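You operate a simulated robot arm through the tools that you are given. There is no shell and no other tool.

Carry out the task below with a simulated robot arm. There is one attempt and no reset: what you move stays moved.

JOB
Put green caps on both ends of the tube in the press cradle.
Fine: leave the tube in the cradle and set the press latch back to HELD.

It is judged by the outcome, as a careful person would: the job done as asked, and still so three seconds after it is handed in. It fails if anything else is knocked over, pushed out of place, dropped, spilled or broken. Lids that push on must go on centred and level and be pressed home; caps that screw on are set level and turned clockwise until they are tight.

ROBOT AND FRAMES
A 7-joint arm with a two-finger parallel gripper, fixed in place. Base frame: the origin is on the floor under the middle of its stand, x ahead of it, y to its left, z up; the work surface is at about z = 0.82. Readings come in m, degrees, newtons and seconds.
It reaches about 0.964 m from its shoulder. Its first joint turns from -166.0 to 166.0 degrees. Payload 1.57 kg.
Tool frame: the origin (TCP) lies between the finger pads and is the grasp point; the fingertips stand 0.03 m ahead of it; z points along the fingers, y is the line along which they close. The gripper opens to 0.11 m. The fingers are 0.024 m wide and 0.012 m thick; the gripper's body (0.048 by 0.112 m) begins 0.078 m behind the TCP.
Orientation is told as [roll, pitch, yaw] about the base's x, y, z axes, in that order, counted from this pose: with the fingers straight down and closing along the base's y, the tool's x points along the base's -x, its y along +y and its z along -z.

CONTROLS
- The arm moves only by the tool move_arm. Its argument "steps" is a list of rows, each a list of 7 numbers: the finger opening in m, from 0 to 0.11, then the shift along the tool's x, y, z in m, then the turn, a rotation vector about the tool's x, y, z in degrees. In form: [[grip, tx, ty, tz, rx, ry, rz], ...]. A call has 1 to 20 rows; each row shifts and turns the commanded pose from where the row before left it, along the tool's axes as they then stand. A row lasts 0.2 s, in which the tool goes at most 0.05 m and 8.6 degrees; a call with a longer step from one row to the next is refused whole, and so is a gripper value outside its range. Where a pose cannot be reached the arm comes as near as it can. A force on the tool above 40 N (or 10 N above the force at the start of the call, whichever is more), or a blocked arm, ends the call early, and 0.2 s more pass. The fingers move at their own pace (about 0.108 m/s each) and stop on an object; they squeeze with about 37 N. The grip force told is the motor's: it shows also when the fingers shut on nothing. Time passes only in rows, and 0.2 s behind the last, so rows that do not move let the fingers close. The reply holds the time, the measured pose of the TCP, the force on the tool along the base axes, the opening and the grip force, in the units named above and with some noise, with the torque about the TCP (base axes, N m) and any sound that the robot's microphone picked up.
- Cameras (640 x 400 px; columns grow to the right, rows downward): "scene" is fixed at [0.049, -0.4996, 1.5367]; the picture's right is [-0.36, -0.93, 0.00], its down [-0.77, 0.30, -0.56] and it looks along [0.52, -0.20, -0.83] (base axes); focal length 348 px, centre (320, 200). "wrist" rides on the gripper at [0.07, 0.016, -0.141] in the tool frame; the picture's right is [-0.23, 0.97, 0.00], its down [-0.85, -0.20, -0.48] and it looks along [-0.47, -0.11, 0.88] (tool axes); focal length 222 px, centre (320, 200). There is no depth. A picture from a camera that has moved, and an enlarged one, comes with that camera's place and axes in the base frame and with its lens.
- grab_frame(camera): a new picture of that camera. No time passes.
- slide_trunk(by): slides the trunk up (or, below 0, down) by that many m; the arm rides with it, the base frame stays. It gives what a move gives, with no picture.
- close_up(camera, box): a new picture of the part [left, top, right, bottom] of that camera's present view, enlarged. No time passes.
- sign_off(): hands the job in; it is judged then, once.

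Nothing tells you positions but the pictures and the camera data. Unless the task says otherwise, let go and move clear before handing in.

The tools are called as a command line: name --pt "numbers of a row" for each row, then --argument value for the rest, lists and objects as JSON in quotes. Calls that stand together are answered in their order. move_arm: Moves the arm, as the interface text tells. Its arguments: {"type":"object","properties":{"steps":{"type":"array","items":{"type":"array","items":{"type":"number"}}}},"required":["steps"]} The other tools are called the same way: slide_trunk (by) moves the trunk up or down; grab_frame (camera) takes a picture; close_up (camera, box) takes an enlarged picture of a part of a camera's view; sign_off () hands the job in.

At the start:

```text
t: 0.0
eef_pos: [0.4315, -0.3846, 1.1838]
tool_rot: [0.1, 0.1, 0.0]
ft_force: [-0.5, -0.3, -0.4]
moment: [-0.02, 0.01, 0.0]
gripper_width: 0.1103
finger_force: 0.1
trunk travel left (down, up): [-0.5, 0.11]
```

scene: 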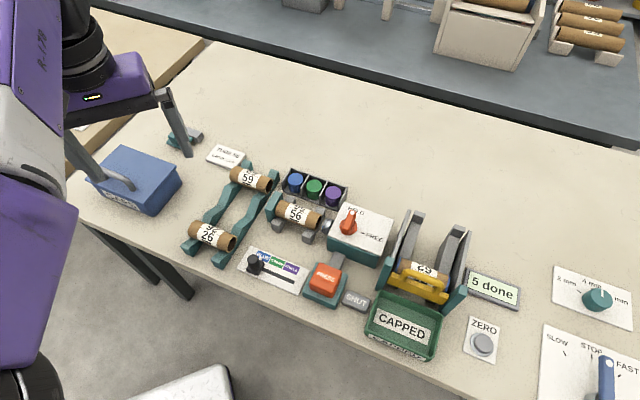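
wrist: 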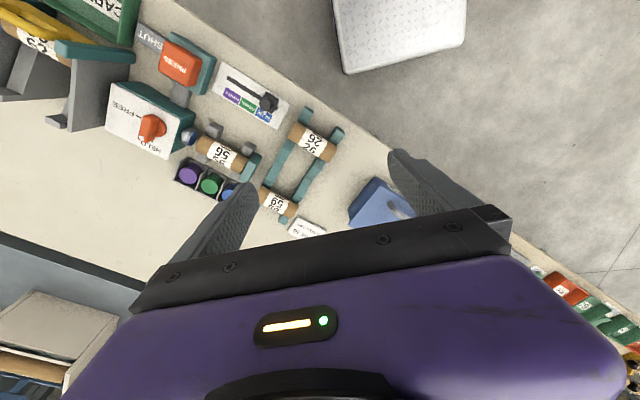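

I see a workbench with a press station: tubes on a rack, a tube (56) in a cradle with a three-colour cap magazine, a latch with a red lever, a colour slider, a red button and more. I'll take enlarged views before moving anything.

close_up --camera "scene" --box '[230, 150, 400, 256]'

close_up --camera "scene" --box '[220, 220, 400, 332]'

close_up --camera "wrist" --box '[90, 10, 330, 240]'

close_up --camera "scene" --box '[360, 200, 540, 370]'

close_up --camera "scene" --box '[160, 120, 340, 280]'

```text
3.76 times, centred on (315, 203) of scene
camera zoom: at [0.049, -0.4996, 1.5367], right [-0.36, -0.93, 0.0], down [-0.77, 0.3, -0.56], along [0.52, -0.2, -0.83], focal length 1311 px, centre (339, 189)
```

zoom: 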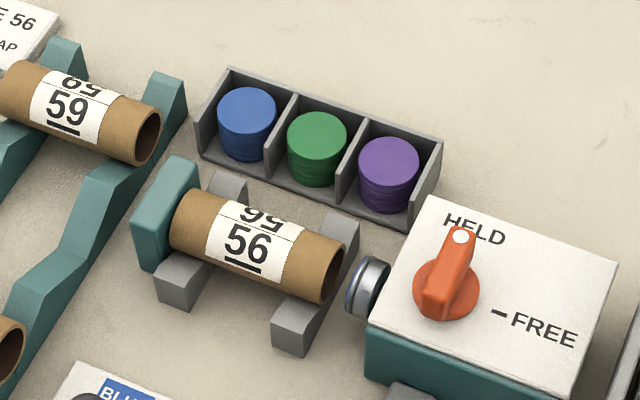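

```text
3.56 times, centred on (310, 276) of scene
camera zoom: at [0.049, -0.4996, 1.5367], right [-0.36, -0.93, 0.0], down [-0.77, 0.3, -0.56], along [0.52, -0.2, -0.83], focal length 1238 px, centre (356, -70)
```

zoom: 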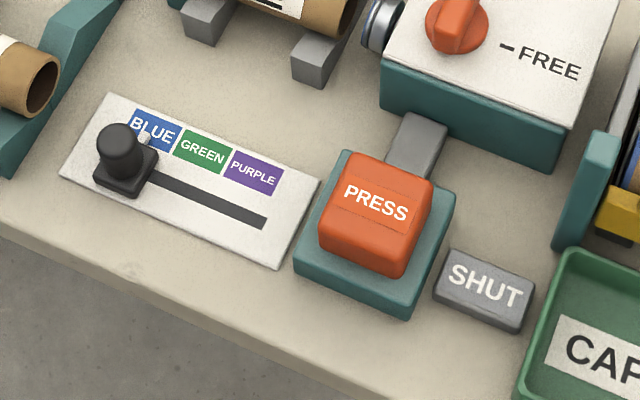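

```text
1.74 times, centred on (210, 125) of wrist
camera zoom: at [0.3625, -0.3689, 1.3247], right [0.23, 0.97, 0.0], down [0.85, -0.2, 0.48], along [0.47, -0.11, -0.88], focal length 386 px, centre (511, 330)
```

zoom: 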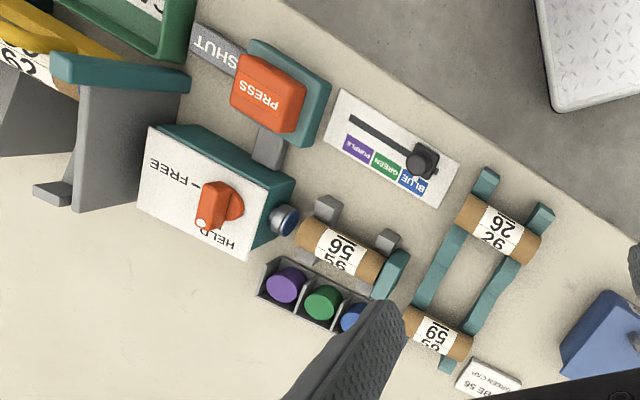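

```text
2.35 times, centred on (450, 285) of scene
camera zoom: at [0.049, -0.4996, 1.5367], right [-0.36, -0.93, 0.0], down [-0.77, 0.3, -0.56], along [0.52, -0.2, -0.83], focal length 819 px, centre (14, 0)
```

zoom: 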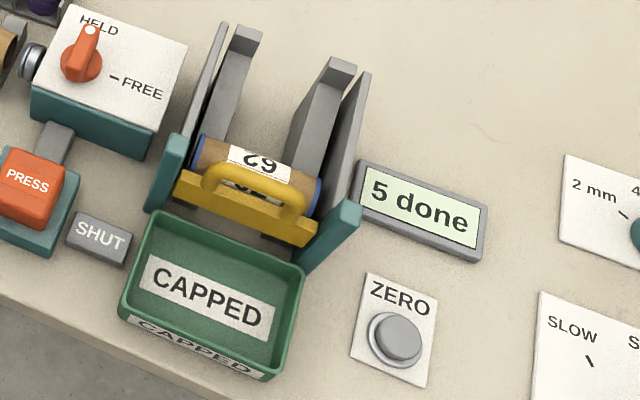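

```text
2.50 times, centred on (250, 200) of scene
camera zoom: at [0.049, -0.4996, 1.5367], right [-0.36, -0.93, 0.0], down [-0.77, 0.3, -0.56], along [0.52, -0.2, -0.83], focal length 870 px, centre (495, 200)
```

zoom: 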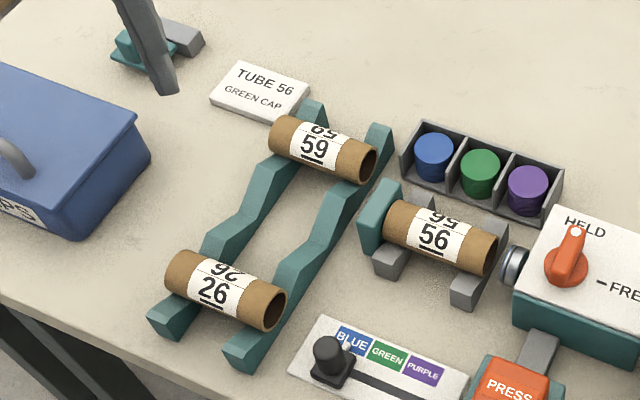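

The tube marked 56 sits in the press cradle, at about (0.45, -0.60, 0.85). The colour slider is on BLUE and the latch is on HELD. The bench is turned about 45° to the base, so I'll stay high, yaw the tool to match the station and take a closer wrist view.

move_arm --pt "0.11 0.024 -0.033 0.02 0 0 0" --pt "0.11 0.024 -0.033 0.02 0 0 0" --pt "0.11 0.024 -0.033 0.02 0 0 0" --pt "0.11 0.024 -0.033 0.02 0 0 0" --pt "0.11 0 0 0 0 0 7.5" --pt "0.11 0 0 0 0 0 7.5" --pt "0.11 0 0 0 0 0 7.5" --pt "0.11 0 0 0 0 0 7.5" --pt "0.11 0 0 0 0 0 7.5" --pt "0.11 0 0 0 0 0 7.5" --pt "0.11 0 0 0 0 0 0"

grab_frame --camera "wrist"

grab_frame --camera "scene"

```text
t: 2.4
eef_pos: [0.3357, -0.5168, 1.1037]
tool_rot: [0.0, 0.0, -45.1]
ft_force: [0.7, 0.7, -0.9]
moment: [-0.01, -0.02, -0.01]
gripper_width: 0.11
finger_force: 0.0
trunk travel left (down, up): [-0.5, 0.11]
```

```text
taken
camera wrist: at [0.2979, -0.4566, 1.2448], right [0.85, 0.53, 0.0], down [0.46, -0.75, 0.48], along [0.25, -0.41, -0.88], focal length 222 px, centre (320, 200)
```

wrist: 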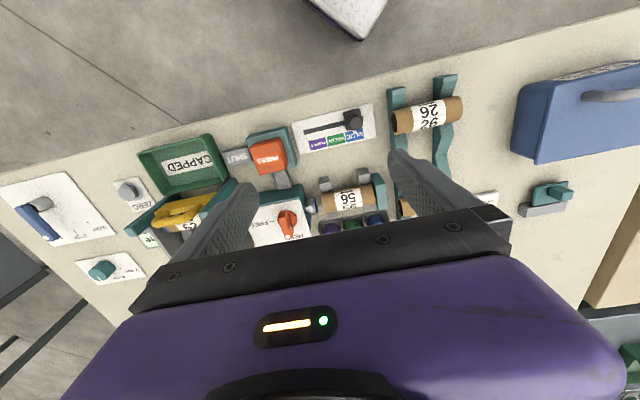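

```text
taken
```

scene: 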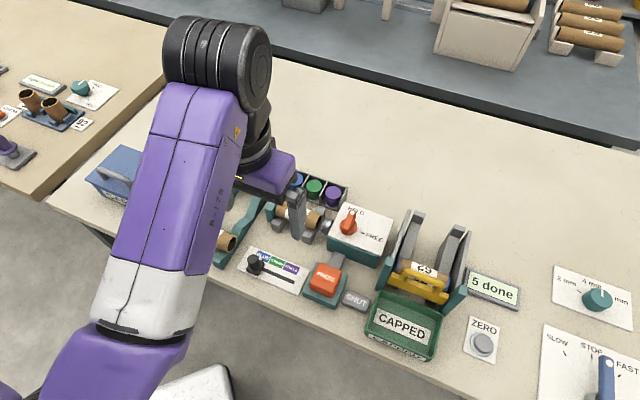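

The tool is now square to the station. I'll enlarge the wrist view to measure where the slider, button, latch and tube are.

close_up --camera "wrist" --box '[230, 90, 400, 200]'

close_up --camera "wrist" --box '[240, 160, 400, 260]'

close_up --camera "wrist" --box '[290, 90, 390, 160]'

```text
3.64 times, centred on (315, 145) of wrist
camera zoom: at [0.2979, -0.4566, 1.2448], right [0.85, 0.53, 0.0], down [0.46, -0.75, 0.48], along [0.25, -0.41, -0.88], focal length 808 px, centre (338, 400)
```

zoom: 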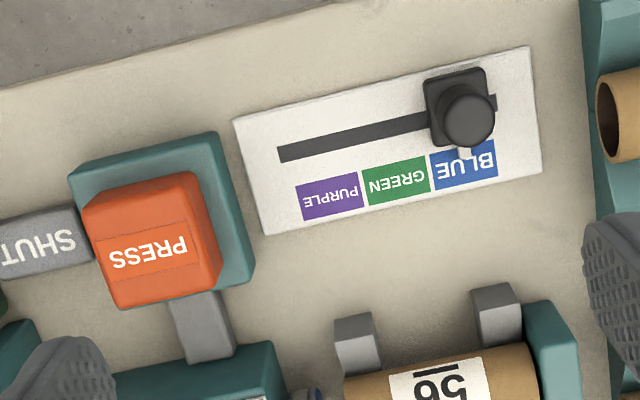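

```text
4.00 times, centred on (320, 210) of wrist
camera zoom: at [0.2979, -0.4566, 1.2448], right [0.85, 0.53, 0.0], down [0.46, -0.75, 0.48], along [0.25, -0.41, -0.88], focal length 888 px, centre (320, 160)
```

zoom: 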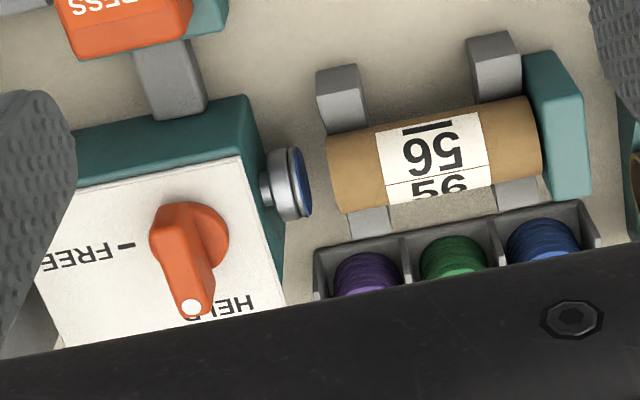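

```text
5.71 times, centred on (340, 125) of wrist
camera zoom: at [0.2979, -0.4566, 1.2448], right [0.85, 0.53, 0.0], down [0.46, -0.75, 0.48], along [0.25, -0.41, -0.88], focal length 1269 px, centre (206, 629)
```

zoom: 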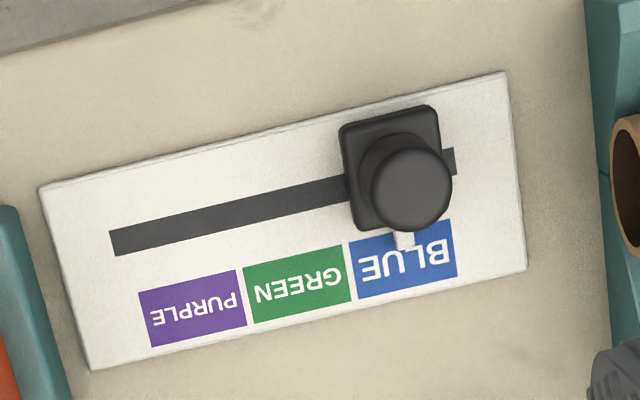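

The slider knob's top is at about (0.379, -0.479, 0.875), and GREEN is about 35 mm along the slot toward (-0.707, -0.707). A blue cap shows on the plunger face, so the plunger seems to hold the selected colour. I'll hover over the knob next.

move_arm --pt "0.06 -0.001 0.0144 0.038 0 0 0" --pt "0.06 -0.001 0.0144 0.038 0 0 0" --pt "0.06 -0.001 0.0143 0.038 0 0 0" --pt "0.06 -0.001 0.0143 0.038 0 0 0" --pt "0.06 0 0 0 0 0 0"

grab_frame --camera "wrist"

close_up --camera "scene" --box '[200, 180, 360, 300]'

```text
t: 3.6
eef_pos: [0.3784, -0.4765, 0.9508]
tool_rot: [0.0, 0.0, -45.0]
ft_force: [-0.2, 0.3, 0.7]
moment: [0.0, -0.01, 0.0]
gripper_width: 0.0597
finger_force: 0.0
trunk travel left (down, up): [-0.5, 0.11]
```

```text
taken
camera wrist: at [0.3408, -0.4165, 1.0915], right [0.85, 0.53, 0.0], down [0.46, -0.75, 0.48], along [0.25, -0.41, -0.88], focal length 222 px, centre (320, 200)
```

wrist: 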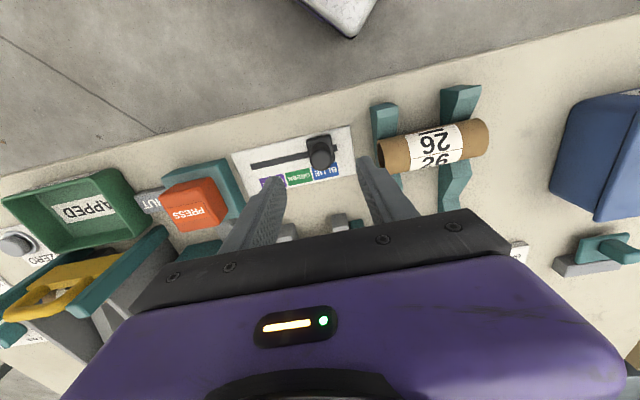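

```text
3.33 times, centred on (280, 240) of scene
camera zoom: at [0.049, -0.4996, 1.5367], right [-0.36, -0.93, 0.0], down [-0.77, 0.3, -0.56], along [0.52, -0.2, -0.83], focal length 1161 px, centre (453, 67)
```

zoom: 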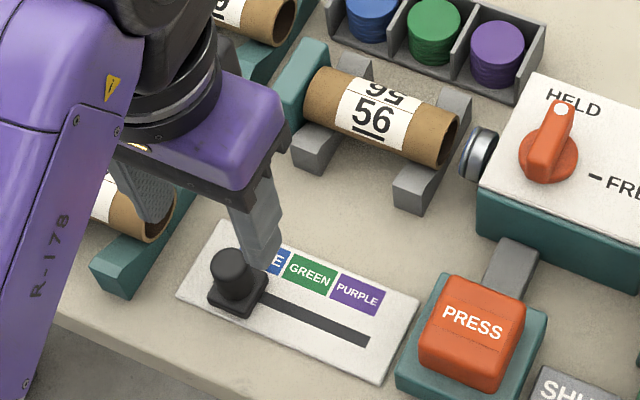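

I'm hovering above the knob with the rack and tube 26 just to the left. I'll narrow the fingers so they clear tube 26, and check that they're centred on the knob.

move_arm --pt "0.044 0 0 0 0 0 0" --pt "0.044 0 0 0.02 0 0 0" --pt "0.044 0 0 0 0 0 0"

close_up --camera "wrist" --box '[230, 90, 420, 210]'

close_up --camera "scene" --box '[200, 180, 360, 300]'

```text
t: 4.4
eef_pos: [0.3798, -0.4775, 0.9301]
tool_rot: [0.0, -0.1, -45.0]
ft_force: [0.2, 0.0, -0.2]
moment: [-0.01, -0.02, 0.0]
gripper_width: 0.044
finger_force: 0.1
trunk travel left (down, up): [-0.5, 0.11]
```

```text
3.33 times, centred on (325, 150) of wrist
camera zoom: at [0.3414, -0.4171, 1.0718], right [0.85, 0.53, 0.0], down [0.46, -0.75, 0.48], along [0.25, -0.41, -0.88], focal length 740 px, centre (303, 367)
```

zoom: 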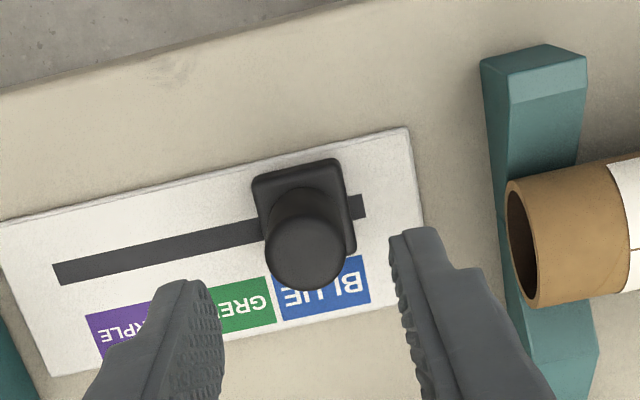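

```text
3.33 times, centred on (280, 240) of scene
camera zoom: at [0.049, -0.4996, 1.5367], right [-0.36, -0.93, 0.0], down [-0.77, 0.3, -0.56], along [0.52, -0.2, -0.83], focal length 1161 px, centre (453, 67)
```

zoom: 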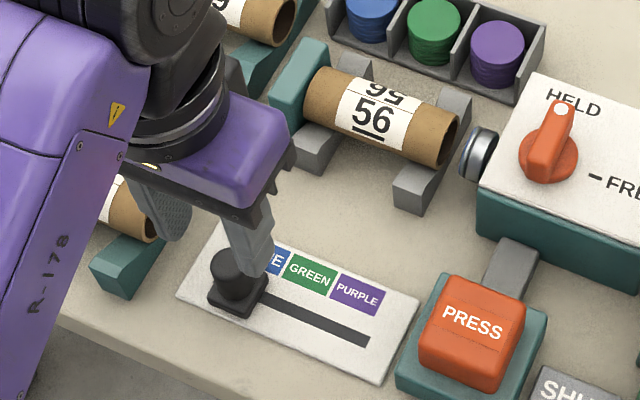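

The knob is centred between the fingers to within 1 mm. Next I'll lower to grip the knob's stem, close, and check the force.

move_arm --pt "0.044 0 0 0.023 0 0 0" --pt "0.044 0 0 0.022 0 0 0" --pt "0.044 0 0 0 0 0 0" --pt "0.0 0 0 0 0 0 0" --pt "0.0 0 0 0 0 0 0" --pt "0.0 0 0 0 0 0 0"

close_up --camera "scene" --box '[200, 180, 360, 300]'

close_up --camera "wrist" --box '[230, 90, 420, 210]'

```text
t: 5.8
eef_pos: [0.3797, -0.4783, 0.8871]
tool_rot: [0.0, -0.1, -45.0]
ft_force: [2.5, -1.3, 0.3]
moment: [-0.39, 0.05, 0.02]
gripper_width: 0.0235
finger_force: 35.5
trunk travel left (down, up): [-0.5, 0.11]
```

```text
3.33 times, centred on (280, 240) of scene
camera zoom: at [0.049, -0.4996, 1.5367], right [-0.36, -0.93, 0.0], down [-0.77, 0.3, -0.56], along [0.52, -0.2, -0.83], focal length 1161 px, centre (453, 67)
```

zoom: 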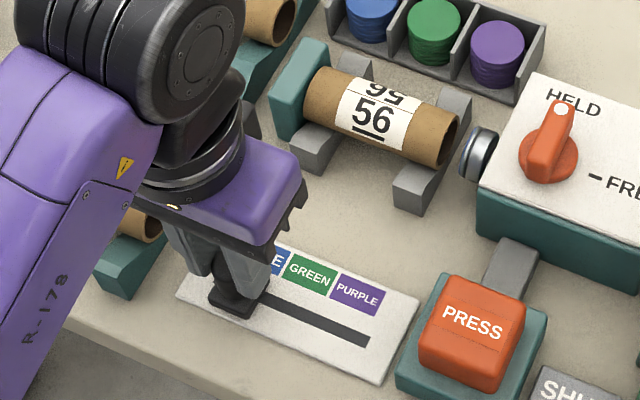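

```text
3.33 times, centred on (325, 150) of wrist
camera zoom: at [0.3421, -0.4185, 1.027], right [0.85, 0.53, 0.0], down [0.46, -0.75, 0.48], along [0.25, -0.41, -0.88], focal length 740 px, centre (303, 367)
```

zoom: 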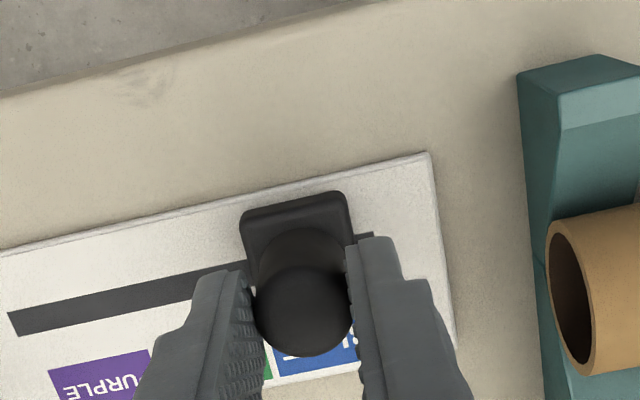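

I've got the knob (23.5 mm wide). I'll slide it 35 mm along the slot (tool -y) to GREEN.

move_arm --pt "0.0 0 -0.005 0 0 0 0" --pt "0.0 0 -0.006 0 0 0 0" --pt "0.0 0 -0.006 0 0 0 0" --pt "0.0 0 -0.006 0 0 0 0" --pt "0.0 0 -0.006 0 0 0 0" --pt "0.0 0 -0.006 0 0 0 0" --pt "0.0 0 0 0 0 0 0"

close_up --camera "scene" --box '[200, 180, 360, 300]'

close_up --camera "wrist" --box '[230, 90, 420, 210]'

```text
t: 7.4
eef_pos: [0.3556, -0.5026, 0.8858]
tool_rot: [0.2, 0.0, -45.0]
ft_force: [2.4, -3.0, -12.8]
moment: [-0.38, 0.13, -0.09]
gripper_width: 0.0236
finger_force: 35.2
trunk travel left (down, up): [-0.5, 0.11]
```

```text
3.33 times, centred on (280, 240) of scene
camera zoom: at [0.049, -0.4996, 1.5367], right [-0.36, -0.93, 0.0], down [-0.77, 0.3, -0.56], along [0.52, -0.2, -0.83], focal length 1161 px, centre (453, 67)
```

zoom: 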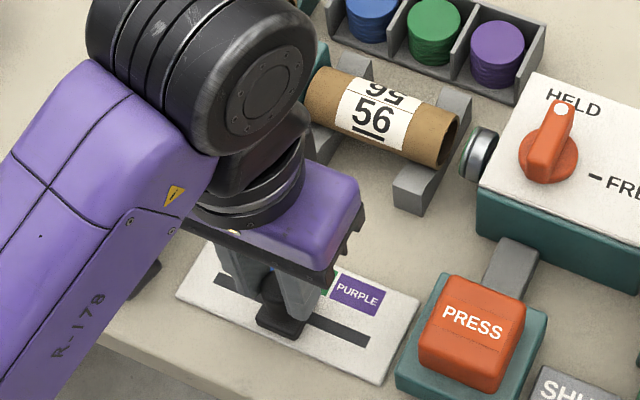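

```text
3.33 times, centred on (325, 150) of wrist
camera zoom: at [0.3175, -0.4434, 1.0271], right [0.85, 0.53, 0.0], down [0.46, -0.75, 0.48], along [0.25, -0.41, -0.88], focal length 740 px, centre (303, 367)
```

zoom: 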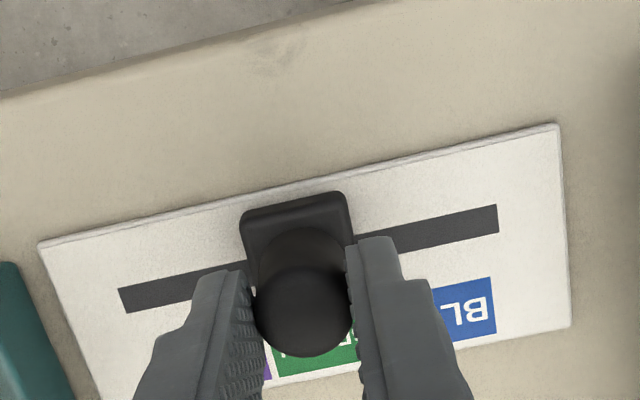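

The knob has moved to GREEN, and the plunger edge now looks green. I'll let go, back straight up and check.

move_arm --pt "0.044 0 0 0 0 0 0" --pt "0.044 0 0 0 0 0 0" --pt "0.044 0 0 -0.03 0 0 0" --pt "0.044 0 0 -0.045 0 0 0" --pt "0.044 0 0 -0.045 0 0 0" --pt "0.044 0 0 -0.045 0 0 0" --pt "0.044 0 0 -0.045 0 0 0" --pt "0.044 0 0 0 0 0 0"

close_up --camera "scene" --box '[220, 170, 400, 300]'

grab_frame --camera "wrist"

close_up --camera "wrist" --box '[220, 70, 420, 210]'

```text
t: 9.2
eef_pos: [0.3552, -0.5024, 1.0987]
tool_rot: [0.0, 0.1, -45.0]
ft_force: [0.3, 0.1, -0.1]
moment: [0.01, 0.01, 0.01]
gripper_width: 0.0439
finger_force: 0.0
trunk travel left (down, up): [-0.5, 0.11]
```

```text
3.08 times, centred on (310, 235) of scene
camera zoom: at [0.049, -0.4996, 1.5367], right [-0.36, -0.93, 0.0], down [-0.77, 0.3, -0.56], along [0.52, -0.2, -0.83], focal length 1071 px, centre (351, 92)
```

zoom: 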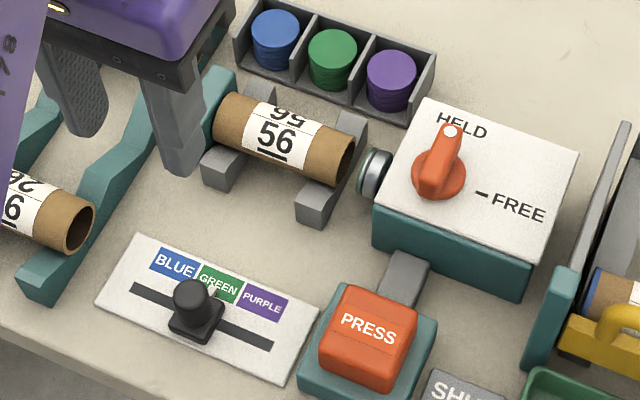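

```text
taken
camera wrist: at [0.3163, -0.442, 1.2384], right [0.85, 0.53, 0.0], down [0.46, -0.75, 0.48], along [0.25, -0.41, -0.88], focal length 222 px, centre (320, 200)
```

wrist: 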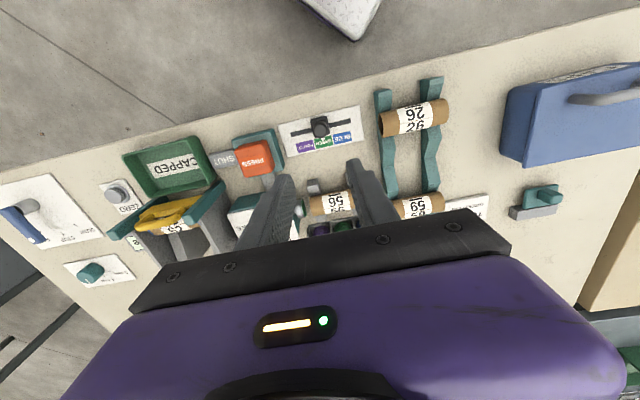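

```text
2.86 times, centred on (320, 140) of wrist
camera zoom: at [0.3163, -0.442, 1.2384], right [0.85, 0.53, 0.0], down [0.46, -0.75, 0.48], along [0.25, -0.41, -0.88], focal length 635 px, centre (320, 371)
```

zoom: 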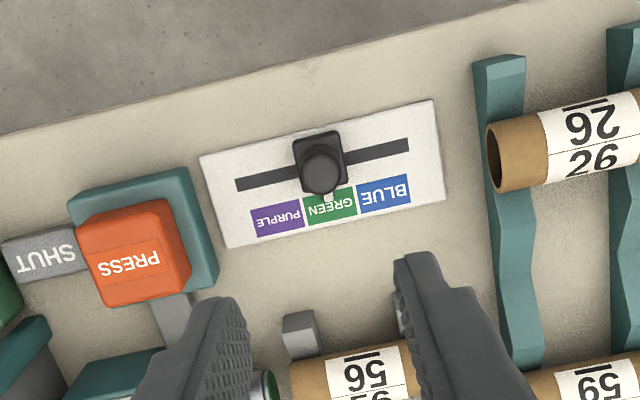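

The slider is on GREEN and the plunger face is now green. I make the PRESS button top about (0.283, -0.602, 0.886). I'll close the fingers, hover over it and re-measure.

move_arm --pt "0.0 -0.0039 -0.0243 0.02 0 0 0" --pt "0.0 -0.0039 -0.0243 0.02 0 0 0" --pt "0.0 -0.0039 -0.0243 0.025 0 0 0" --pt "0.0 -0.0039 -0.0243 0.03 0 0 0" --pt "0.0 -0.0038 -0.0243 0.034 0 0 0" --pt "0.0 0 0 0 0 0 0" --pt "0.0 0 0 0 0 0 0"

close_up --camera "scene" --box '[240, 170, 440, 330]'

close_up --camera "wrist" --box '[180, 80, 460, 280]'

```text
t: 10.8
eef_pos: [0.2834, -0.6015, 0.967]
tool_rot: [-0.1, 0.1, -45.1]
ft_force: [0.4, 0.0, 0.4]
moment: [0.02, -0.01, -0.01]
gripper_width: 0.0002
finger_force: 21.7
trunk travel left (down, up): [-0.5, 0.11]
```

```text
2.50 times, centred on (340, 250) of scene
camera zoom: at [0.049, -0.4996, 1.5367], right [-0.36, -0.93, 0.0], down [-0.77, 0.3, -0.56], along [0.52, -0.2, -0.83], focal length 870 px, centre (270, 75)
```

zoom: 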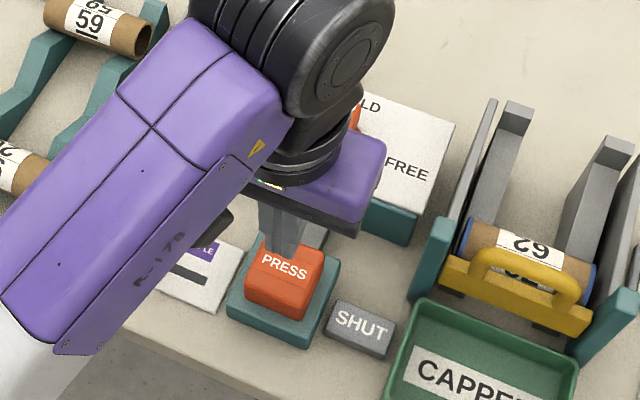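

```text
2.00 times, centred on (320, 180) of wrist
camera zoom: at [0.2445, -0.5412, 1.1084], right [0.85, 0.53, 0.0], down [0.46, -0.75, 0.48], along [0.25, -0.41, -0.88], focal length 444 px, centre (320, 240)
```

zoom: 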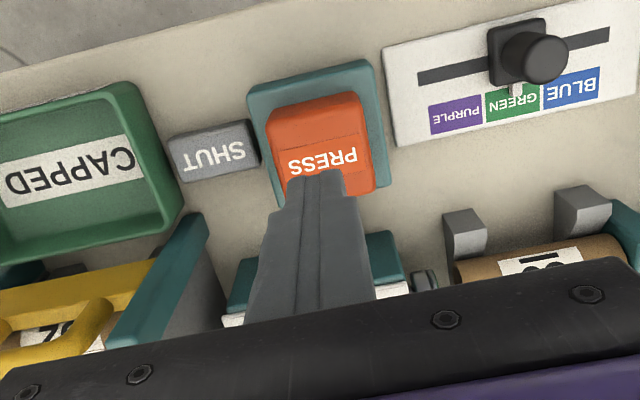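

The closed fingertips are over the PRESS button. I'll press down in small steps, with the 40 N limit as the stop.

move_arm --pt "0.0 0 0 0.02 0 0 0" --pt "0.0 0 0 0.02 0 0 0" --pt "0.0 0 0 0.005 0 0 0" --pt "0.0 0 0 0.003 0 0 0" --pt "0.0 0 0 0.003 0 0 0" --pt "0.0 0 0 0.003 0 0 0"

close_up --camera "scene" --box '[240, 170, 440, 330]'

close_up --camera "wrist" --box '[180, 80, 460, 280]'

```text
t: 12.2
eef_pos: [0.2818, -0.6027, 0.9134]
tool_rot: [0.1, 0.0, -45.0]
ft_force: [0.3, 0.2, -0.9]
moment: [-0.05, -0.04, 0.0]
gripper_width: 0.0001
finger_force: 21.4
trunk travel left (down, up): [-0.5, 0.11]
```

```text
2.50 times, centred on (340, 250) of scene
camera zoom: at [0.049, -0.4996, 1.5367], right [-0.36, -0.93, 0.0], down [-0.77, 0.3, -0.56], along [0.52, -0.2, -0.83], focal length 870 px, centre (270, 75)
```

zoom: 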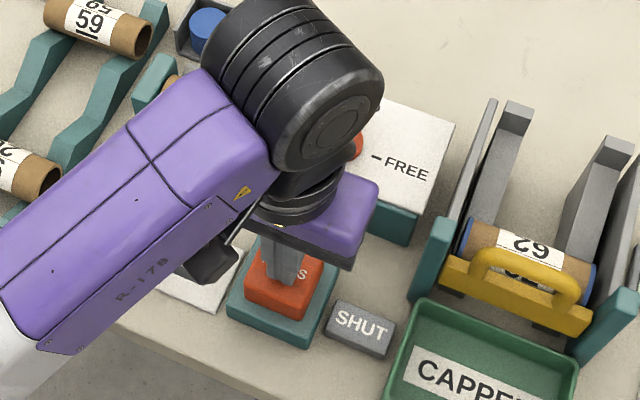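

```text
2.00 times, centred on (320, 180) of wrist
camera zoom: at [0.2447, -0.5424, 1.0541], right [0.85, 0.53, 0.0], down [0.46, -0.75, 0.48], along [0.25, -0.41, -0.88], focal length 444 px, centre (320, 240)
```

zoom: 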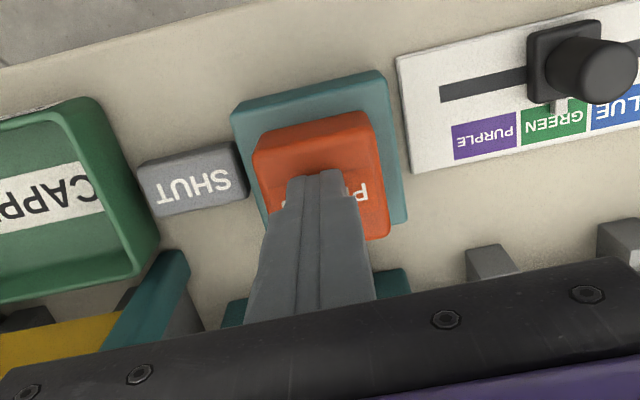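

There's no resistance yet with the tips at z≈0.883. I'll keep going down in 2 mm steps.

move_arm --pt "0.0 0 0 0.002 0 0 0" --pt "0.0 0 0 0.002 0 0 0" --pt "0.0 0 0 0.002 0 0 0"

close_up --camera "wrist" --box '[180, 80, 460, 280]'

```text
t: 13.0
eef_pos: [0.2823, -0.6031, 0.9089]
tool_rot: [0.0, -0.2, -44.9]
ft_force: [1.4, 4.8, 15.9]
moment: [0.28, 0.11, -0.21]
gripper_width: 0.0
finger_force: 21.1
trunk travel left (down, up): [-0.5, 0.11]
```

```text
2.00 times, centred on (320, 180) of wrist
camera zoom: at [0.2447, -0.5426, 1.0497], right [0.85, 0.53, 0.0], down [0.46, -0.74, 0.48], along [0.25, -0.41, -0.88], focal length 444 px, centre (320, 240)
```

zoom: 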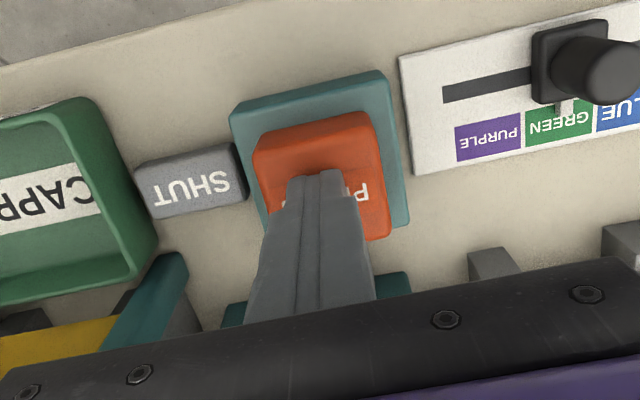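

The button is now resisting with about 16 N, so the fingertips are on it. I'll press a little further.

move_arm --pt "0.0 0 0 0.002 0 0 0" --pt "0.0 0 0 0.002 0 0 0" --pt "0.0 0 0 0.002 0 0 0"

close_up --camera "wrist" --box '[180, 80, 460, 280]'

close_up --camera "scene" --box '[240, 170, 440, 330]'

```text
t: 13.5
eef_pos: [0.2821, -0.6037, 0.9083]
tool_rot: [0.0, -0.2, -44.9]
ft_force: [1.1, 8.6, 16.0]
moment: [0.38, 0.09, -0.06]
gripper_width: 0.0
finger_force: 20.8
trunk travel left (down, up): [-0.5, 0.11]
stopped in row 2: the force on the tool passed its limit at 44 N (the readings are from after the stop); the commanded pose is now the measured one
```

```text
2.00 times, centred on (320, 180) of wrist
camera zoom: at [0.2445, -0.543, 1.0496], right [0.85, 0.53, 0.0], down [0.46, -0.74, 0.48], along [0.25, -0.41, -0.88], focal length 444 px, centre (320, 240)
```

zoom: 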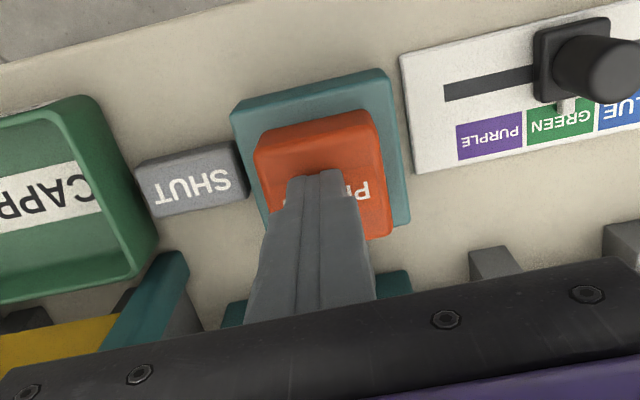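

```text
2.50 times, centred on (340, 250) of scene
camera zoom: at [0.049, -0.4996, 1.5367], right [-0.36, -0.93, 0.0], down [-0.77, 0.3, -0.56], along [0.52, -0.2, -0.83], focal length 870 px, centre (270, 75)
```

zoom: 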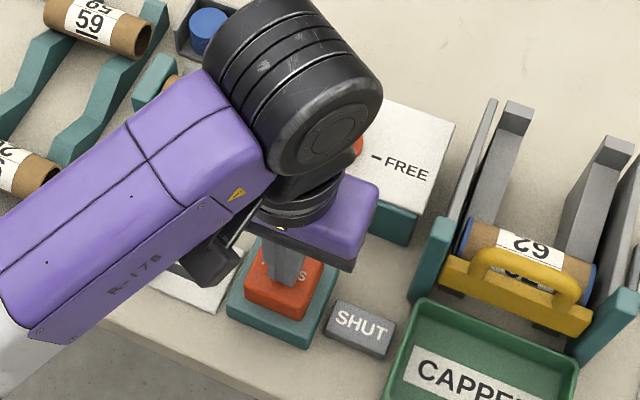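

The push stopped at 44 N after about 4 mm. I'll lift clear and see whether the press did anything.

move_arm --pt "0.0 0 0 -0.02 0 0 0" --pt "0.0 0.02 0.03 -0.03 0 0 0" --pt "0.0 0.02 0.03 -0.03 0 0 0" --pt "0.0 0.02 0.03 -0.03 0 0 0" --pt "0.0 0.02 0.03 -0.03 0 0 0" --pt "0.0 0 0 0 0 0 0"

close_up --camera "scene" --box '[240, 170, 440, 330]'

close_up --camera "wrist" --box '[180, 80, 460, 280]'

```text
t: 14.9
eef_pos: [0.3112, -0.4594, 1.0462]
tool_rot: [0.0, -0.2, -44.9]
ft_force: [-0.6, 0.4, -0.6]
moment: [0.03, 0.01, -0.02]
gripper_width: 0.0
finger_force: 20.6
trunk travel left (down, up): [-0.5, 0.11]
```

```text
2.50 times, centred on (340, 250) of scene
camera zoom: at [0.049, -0.4996, 1.5367], right [-0.36, -0.93, 0.0], down [-0.77, 0.3, -0.56], along [0.52, -0.2, -0.83], focal length 870 px, centre (270, 75)
```

zoom: 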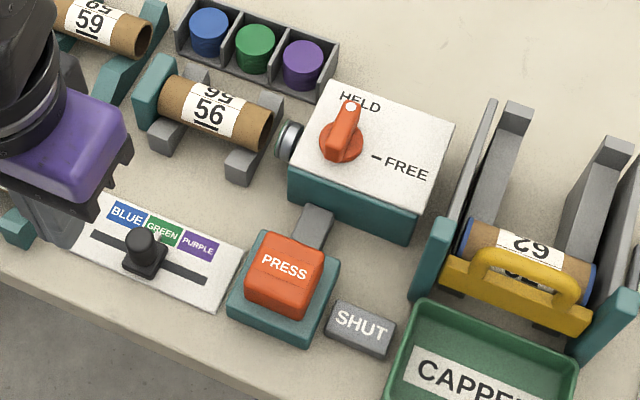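

```text
2.00 times, centred on (320, 180) of wrist
camera zoom: at [0.2724, -0.3993, 1.1869], right [0.85, 0.53, 0.0], down [0.46, -0.74, 0.48], along [0.25, -0.41, -0.88], focal length 444 px, centre (320, 240)
```

zoom: 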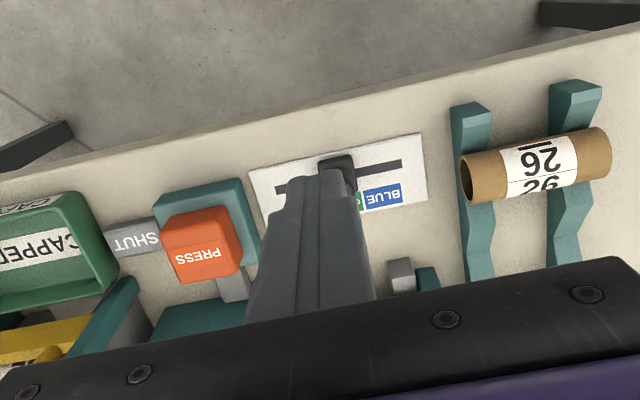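

Nothing changed: the tube still has no cap and the sign still reads SHUT. HELD seems to lock the ram, so the latch has to go to FREE before pressing. I put the latch axis at about (0.368, -0.685) with its lever pointing along (0.707, -0.707). I'll hover over it and test-turn the wrist in free air to check it can make the 90° turn.

move_arm --pt "0.06 -0.0333 -0.0199 0 0 0 0" --pt "0.06 -0.0333 -0.0199 0 0 0 0" --pt "0.06 -0.0333 -0.0199 0 0 0 0" --pt "0.06 -0.0333 -0.0199 0 0 0 0" --pt "0.06 -0.0333 -0.0199 0 0 0 0" --pt "0.06 -0.0333 -0.0199 0 0 0 0" --pt "0.06 0 0 0.01 0 0 0" --pt "0.06 0 0 0 0 0 0"

close_up --camera "wrist" --box '[220, 60, 420, 210]'

grab_frame --camera "wrist"

grab_frame --camera "scene"

```text
t: 16.7
eef_pos: [0.3654, -0.6894, 1.0367]
tool_rot: [-0.1, -0.1, -44.9]
ft_force: [0.3, 0.0, -0.2]
moment: [-0.04, 0.02, -0.01]
gripper_width: 0.06
finger_force: 0.1
trunk travel left (down, up): [-0.5, 0.11]
```

```text
2.67 times, centred on (320, 135) of wrist
camera zoom: at [0.3279, -0.6288, 1.1775], right [0.85, 0.53, 0.0], down [0.47, -0.74, 0.48], along [0.25, -0.41, -0.88], focal length 592 px, centre (320, 373)
```

zoom: 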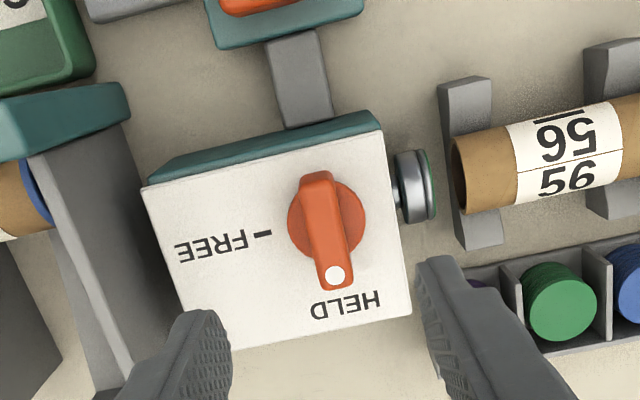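

```text
taken
camera wrist: at [0.3279, -0.6288, 1.1775], right [0.85, 0.53, 0.0], down [0.47, -0.74, 0.48], along [0.25, -0.41, -0.88], focal length 222 px, centre (320, 200)
```

wrist: 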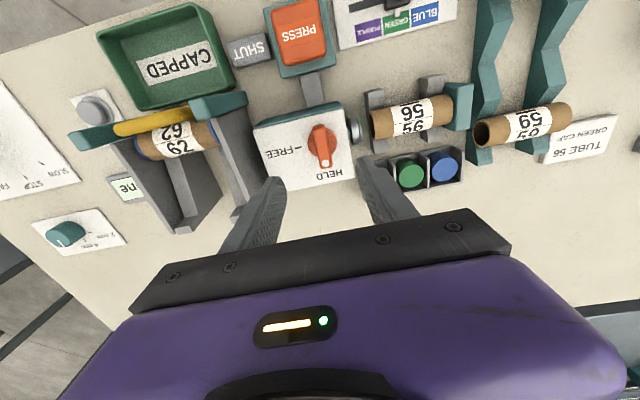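

```text
taken
```

scene: 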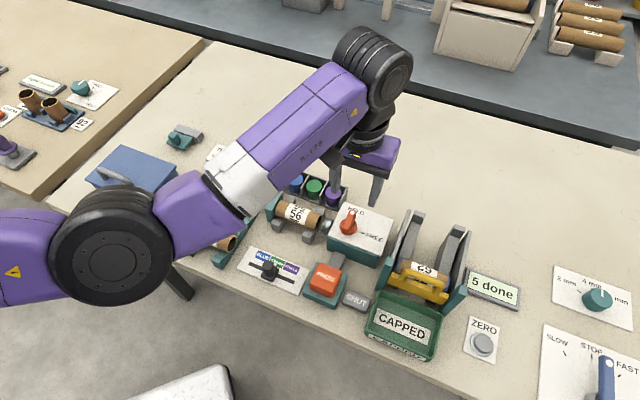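

The lever is a bar about 50 mm long and 15 mm wide, centred on the latch axis near (0.3685, -0.688), with its top at z≈0.92. I'll centre over it and test the 90° turn here in free air, then turn back.

move_arm --pt "0.045 -0.0012 0.0032 0.01 0 0 0" --pt "0.045 0 0 0 0 0 8.5" --pt "0.045 0 0 0 0 0 8.5" --pt "0.045 0 0 0 0 0 8.5" --pt "0.045 0 0 0 0 0 8.5" --pt "0.045 0 0 0 0 0 8.5" --pt "0.045 0 0 0 0 0 8.5" --pt "0.045 0 0 0 0 0 8.5" --pt "0.045 0 0 0 0 0 8.5" --pt "0.045 0 0 0 0 0 8.5" --pt "0.045 0 0 0 0 0 8.5" --pt "0.045 0 0 0 0 0 5" --pt "0.045 0 0 0 0 0 0"

grab_frame --camera "wrist"

```text
t: 19.5
eef_pos: [0.3718, -0.6864, 1.0279]
tool_rot: [0.2, -0.1, -134.9]
ft_force: [0.5, 1.2, -0.3]
moment: [0.03, 0.0, -0.04]
gripper_width: 0.0448
finger_force: 0.1
trunk travel left (down, up): [-0.5, 0.11]
```

```text
taken
camera wrist: at [0.4319, -0.6489, 1.1686], right [0.53, -0.85, 0.0], down [-0.75, -0.46, 0.48], along [-0.41, -0.25, -0.88], focal length 222 px, centre (320, 200)
```

wrist: 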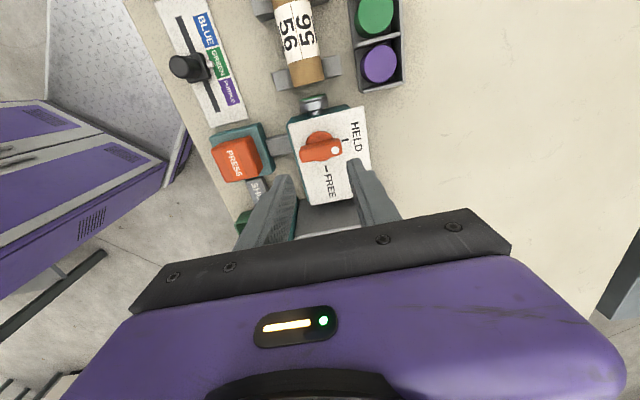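

The wrist reaches yaw -135° fine. This second viewpoint lets me refine the axis position before I turn back.

close_up --camera "wrist" --box '[240, 80, 400, 200]'

close_up --camera "wrist" --box '[250, 0, 420, 110]'

```text
3.33 times, centred on (320, 140) of wrist
camera zoom: at [0.4319, -0.6489, 1.1686], right [0.53, -0.85, 0.0], down [-0.75, -0.46, 0.48], along [-0.41, -0.25, -0.88], focal length 740 px, centre (320, 400)
```

zoom: 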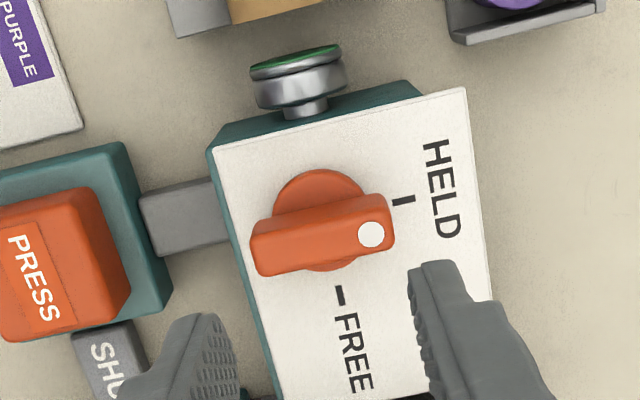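

```text
3.64 times, centred on (335, 55) of wrist
camera zoom: at [0.4319, -0.6489, 1.1686], right [0.53, -0.85, 0.0], down [-0.75, -0.46, 0.48], along [-0.41, -0.25, -0.88], focal length 808 px, centre (266, 727)
```

zoom: 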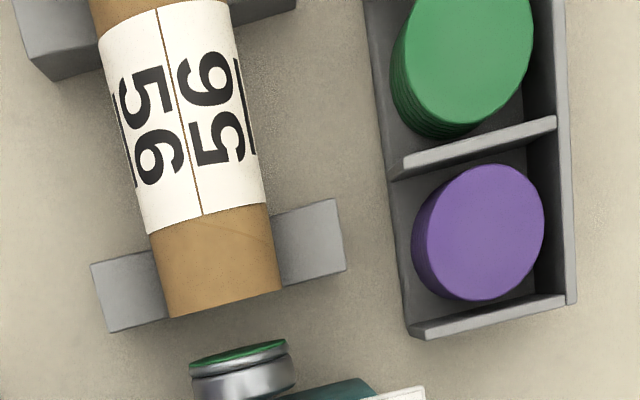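

The lever's white dot is on HELD, and FREE is exactly 90° clockwise seen from above. The latch axis refines to (0.369, -0.688). I'll turn back to -45° and come down a bit.

move_arm --pt "0.045 0 0 0 0 0 -8.5" --pt "0.045 0 0 0 0 0 -8.5" --pt "0.045 0 0 0 0 0 -8.5" --pt "0.045 0 0 0 0 0 -8.5" --pt "0.045 0 0 0 0 0 -8.5" --pt "0.045 0 0 0 0 0 -8.5" --pt "0.045 0 0 0 0 0 -8.5" --pt "0.045 0 0 0 0 0 -8.5" --pt "0.045 0 0 0 0 0 -8.5" --pt "0.045 0 0 0 0 0 -8.5" --pt "0.045 0 0 0 0 0 -5" --pt "0.045 0 0 0.02 0 0 0" --pt "0.045 0 0 0.02 0 0 0" --pt "0.045 0 0 0 0 0 0"

close_up --camera "wrist" --box '[220, 80, 420, 220]'

```text
t: 22.5
eef_pos: [0.3712, -0.686, 0.9869]
tool_rot: [-0.1, -0.1, -45.0]
ft_force: [0.1, -0.9, 0.1]
moment: [0.01, 0.0, -0.01]
gripper_width: 0.045
finger_force: 0.1
trunk travel left (down, up): [-0.5, 0.11]
```

```text
2.86 times, centred on (320, 150) of wrist
camera zoom: at [0.3331, -0.6253, 1.1288], right [0.85, 0.53, 0.0], down [0.46, -0.74, 0.48], along [0.25, -0.41, -0.88], focal length 635 px, centre (320, 343)
```

zoom: 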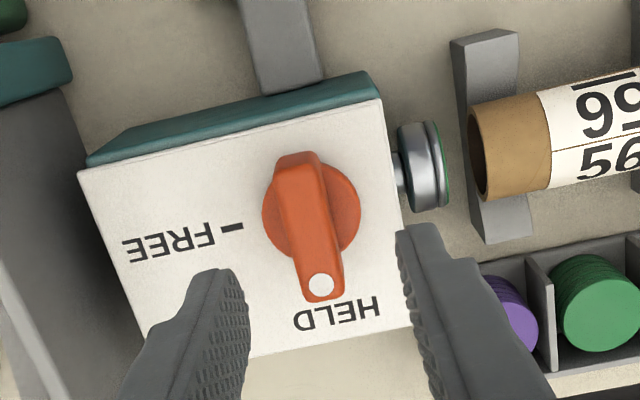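

I'm centred on the bar apart from about 3 mm sideways. I'll correct that, lower beside the lever bar and grip it.

move_arm --pt "0.045 0 -0.0033 0.01 0 0 0" --pt "0.045 0 0 0.02 0 0 0" --pt "0.045 0 0 0.01 0 0 0" --pt "0.045 0 0 0.008 0 0 0" --pt "0.045 0 0 0 0 0 0" --pt "0.0 0 0 0 0 0 0" --pt "0.0 0 0 0 0 0 0" --pt "0.0 0 0 0 0 0 0"

close_up --camera "wrist" --box '[220, 80, 420, 220]'

```text
t: 24.3
eef_pos: [0.3679, -0.6886, 0.94]
tool_rot: [-0.2, 0.0, -44.8]
ft_force: [-0.9, -2.2, -2.4]
moment: [-0.19, -0.21, -0.23]
gripper_width: 0.0158
finger_force: 31.1
trunk travel left (down, up): [-0.5, 0.11]
```

```text
2.86 times, centred on (320, 150) of wrist
camera zoom: at [0.3306, -0.6279, 1.0804], right [0.85, 0.53, 0.0], down [0.46, -0.74, 0.48], along [0.25, -0.41, -0.88], focal length 635 px, centre (320, 343)
```

zoom: 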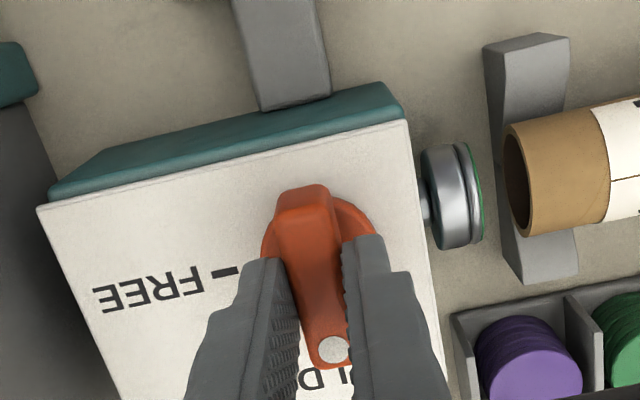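

The lever is gripped at 15.8 mm. I'll turn it 90° clockwise to FREE.

move_arm --pt "0.0 0 0 0 0 0 6" --pt "0.0 0 0 0 0 0 7" --pt "0.0 0 0 0 0 0 7" --pt "0.0 0 0 0 0 0 7" --pt "0.0 0 0 0 0 0 7" --pt "0.0 0 0 0 0 0 7" --pt "0.0 0 0 0 0 0 7" --pt "0.0 0 0 0 0 0 7" --pt "0.0 0 0 0 0 0 7" --pt "0.0 0 0 0 0 0 7" --pt "0.0 0 0 0 0 0 7" --pt "0.0 0 0 0 0 0 7" --pt "0.0 0 0 0 0 0 7" --pt "0.0 0 0 0 0 0 0"

close_up --camera "wrist" --box '[220, 80, 420, 220]'

close_up --camera "scene" --box '[240, 170, 440, 330]'

```text
t: 27.3
eef_pos: [0.3689, -0.6884, 0.9392]
tool_rot: [0.2, 0.0, -135.1]
ft_force: [7.9, 5.8, 0.9]
moment: [-0.25, 0.4, -0.03]
gripper_width: 0.0156
finger_force: 32.0
trunk travel left (down, up): [-0.5, 0.11]
```

```text
2.86 times, centred on (320, 150) of wrist
camera zoom: at [0.4301, -0.6508, 1.0806], right [0.53, -0.85, 0.0], down [-0.75, -0.46, 0.48], along [-0.4, -0.26, -0.88], focal length 635 px, centre (320, 343)
```

zoom: 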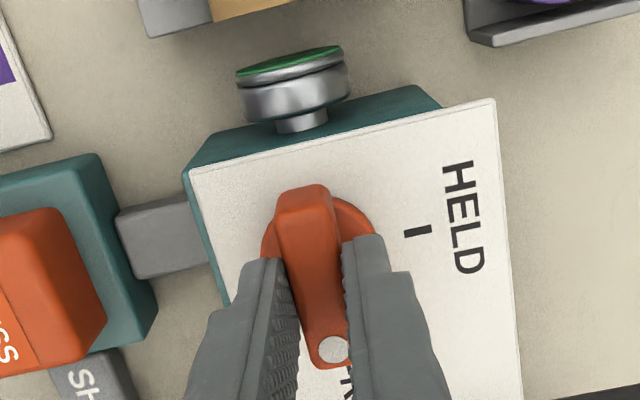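

```text
2.50 times, centred on (340, 250) of scene
camera zoom: at [0.049, -0.4996, 1.5367], right [-0.36, -0.93, 0.0], down [-0.77, 0.3, -0.56], along [0.52, -0.2, -0.83], focal length 870 px, centre (270, 75)
```

zoom: 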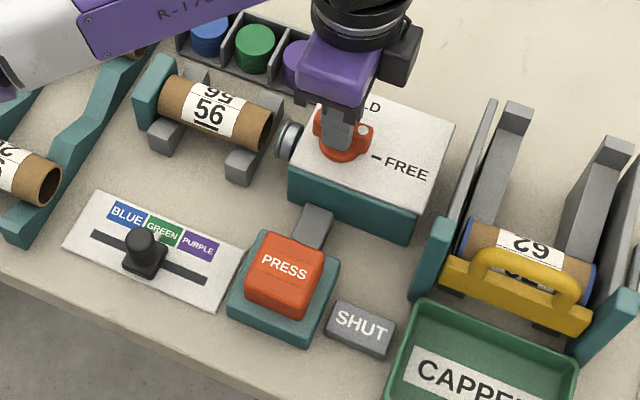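

The lever now points to FREE. I'll release it, lift straight up and check that it stays there.

move_arm --pt "0.045 0 0 0 0 0 0" --pt "0.045 0 0 0 0 0 0" --pt "0.045 0 0 -0.03 0 0 0" --pt "0.045 0 0 -0.04 0 0 0" --pt "0.045 0 0 -0.03 0 0 -8" --pt "0.045 0 0 0 0 0 -8" --pt "0.045 0 0 0 0 0 -8" --pt "0.045 0 0 0 0 0 -8" --pt "0.045 0 0 0 0 0 -8" --pt "0.045 0 0 0 0 0 -8" --pt "0.045 0 0 0 0 0 -8" --pt "0.045 0 0 0 0 0 -8" --pt "0.045 0 0 0 0 0 -8" --pt "0.045 0 0 0 0 0 -8" --pt "0.045 0 0 0 0 0 -8" --pt "0.045 0 0 0 0 0 -2" --pt "0.045 0 0 0 0 0 0"

grab_frame --camera "wrist"

close_up --camera "scene" --box '[240, 170, 440, 330]'

```text
t: 30.9
eef_pos: [0.3683, -0.6872, 1.0394]
tool_rot: [0.0, -0.1, -44.8]
ft_force: [-0.6, -0.4, -0.4]
moment: [0.01, -0.04, 0.03]
gripper_width: 0.0451
finger_force: 0.0
trunk travel left (down, up): [-0.5, 0.11]
```

```text
taken
camera wrist: at [0.3311, -0.6276, 1.1802], right [0.85, 0.53, 0.0], down [0.47, -0.74, 0.48], along [0.25, -0.41, -0.88], focal length 222 px, centre (320, 200)
```

wrist: 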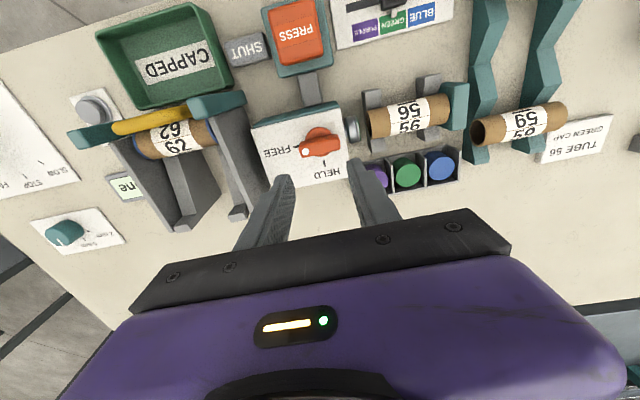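

```text
2.50 times, centred on (340, 250) of scene
camera zoom: at [0.049, -0.4996, 1.5367], right [-0.36, -0.93, 0.0], down [-0.77, 0.3, -0.56], along [0.52, -0.2, -0.83], focal length 870 px, centre (270, 75)
```

zoom: 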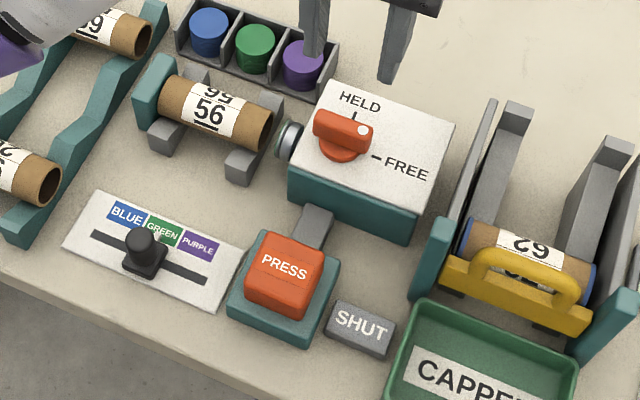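

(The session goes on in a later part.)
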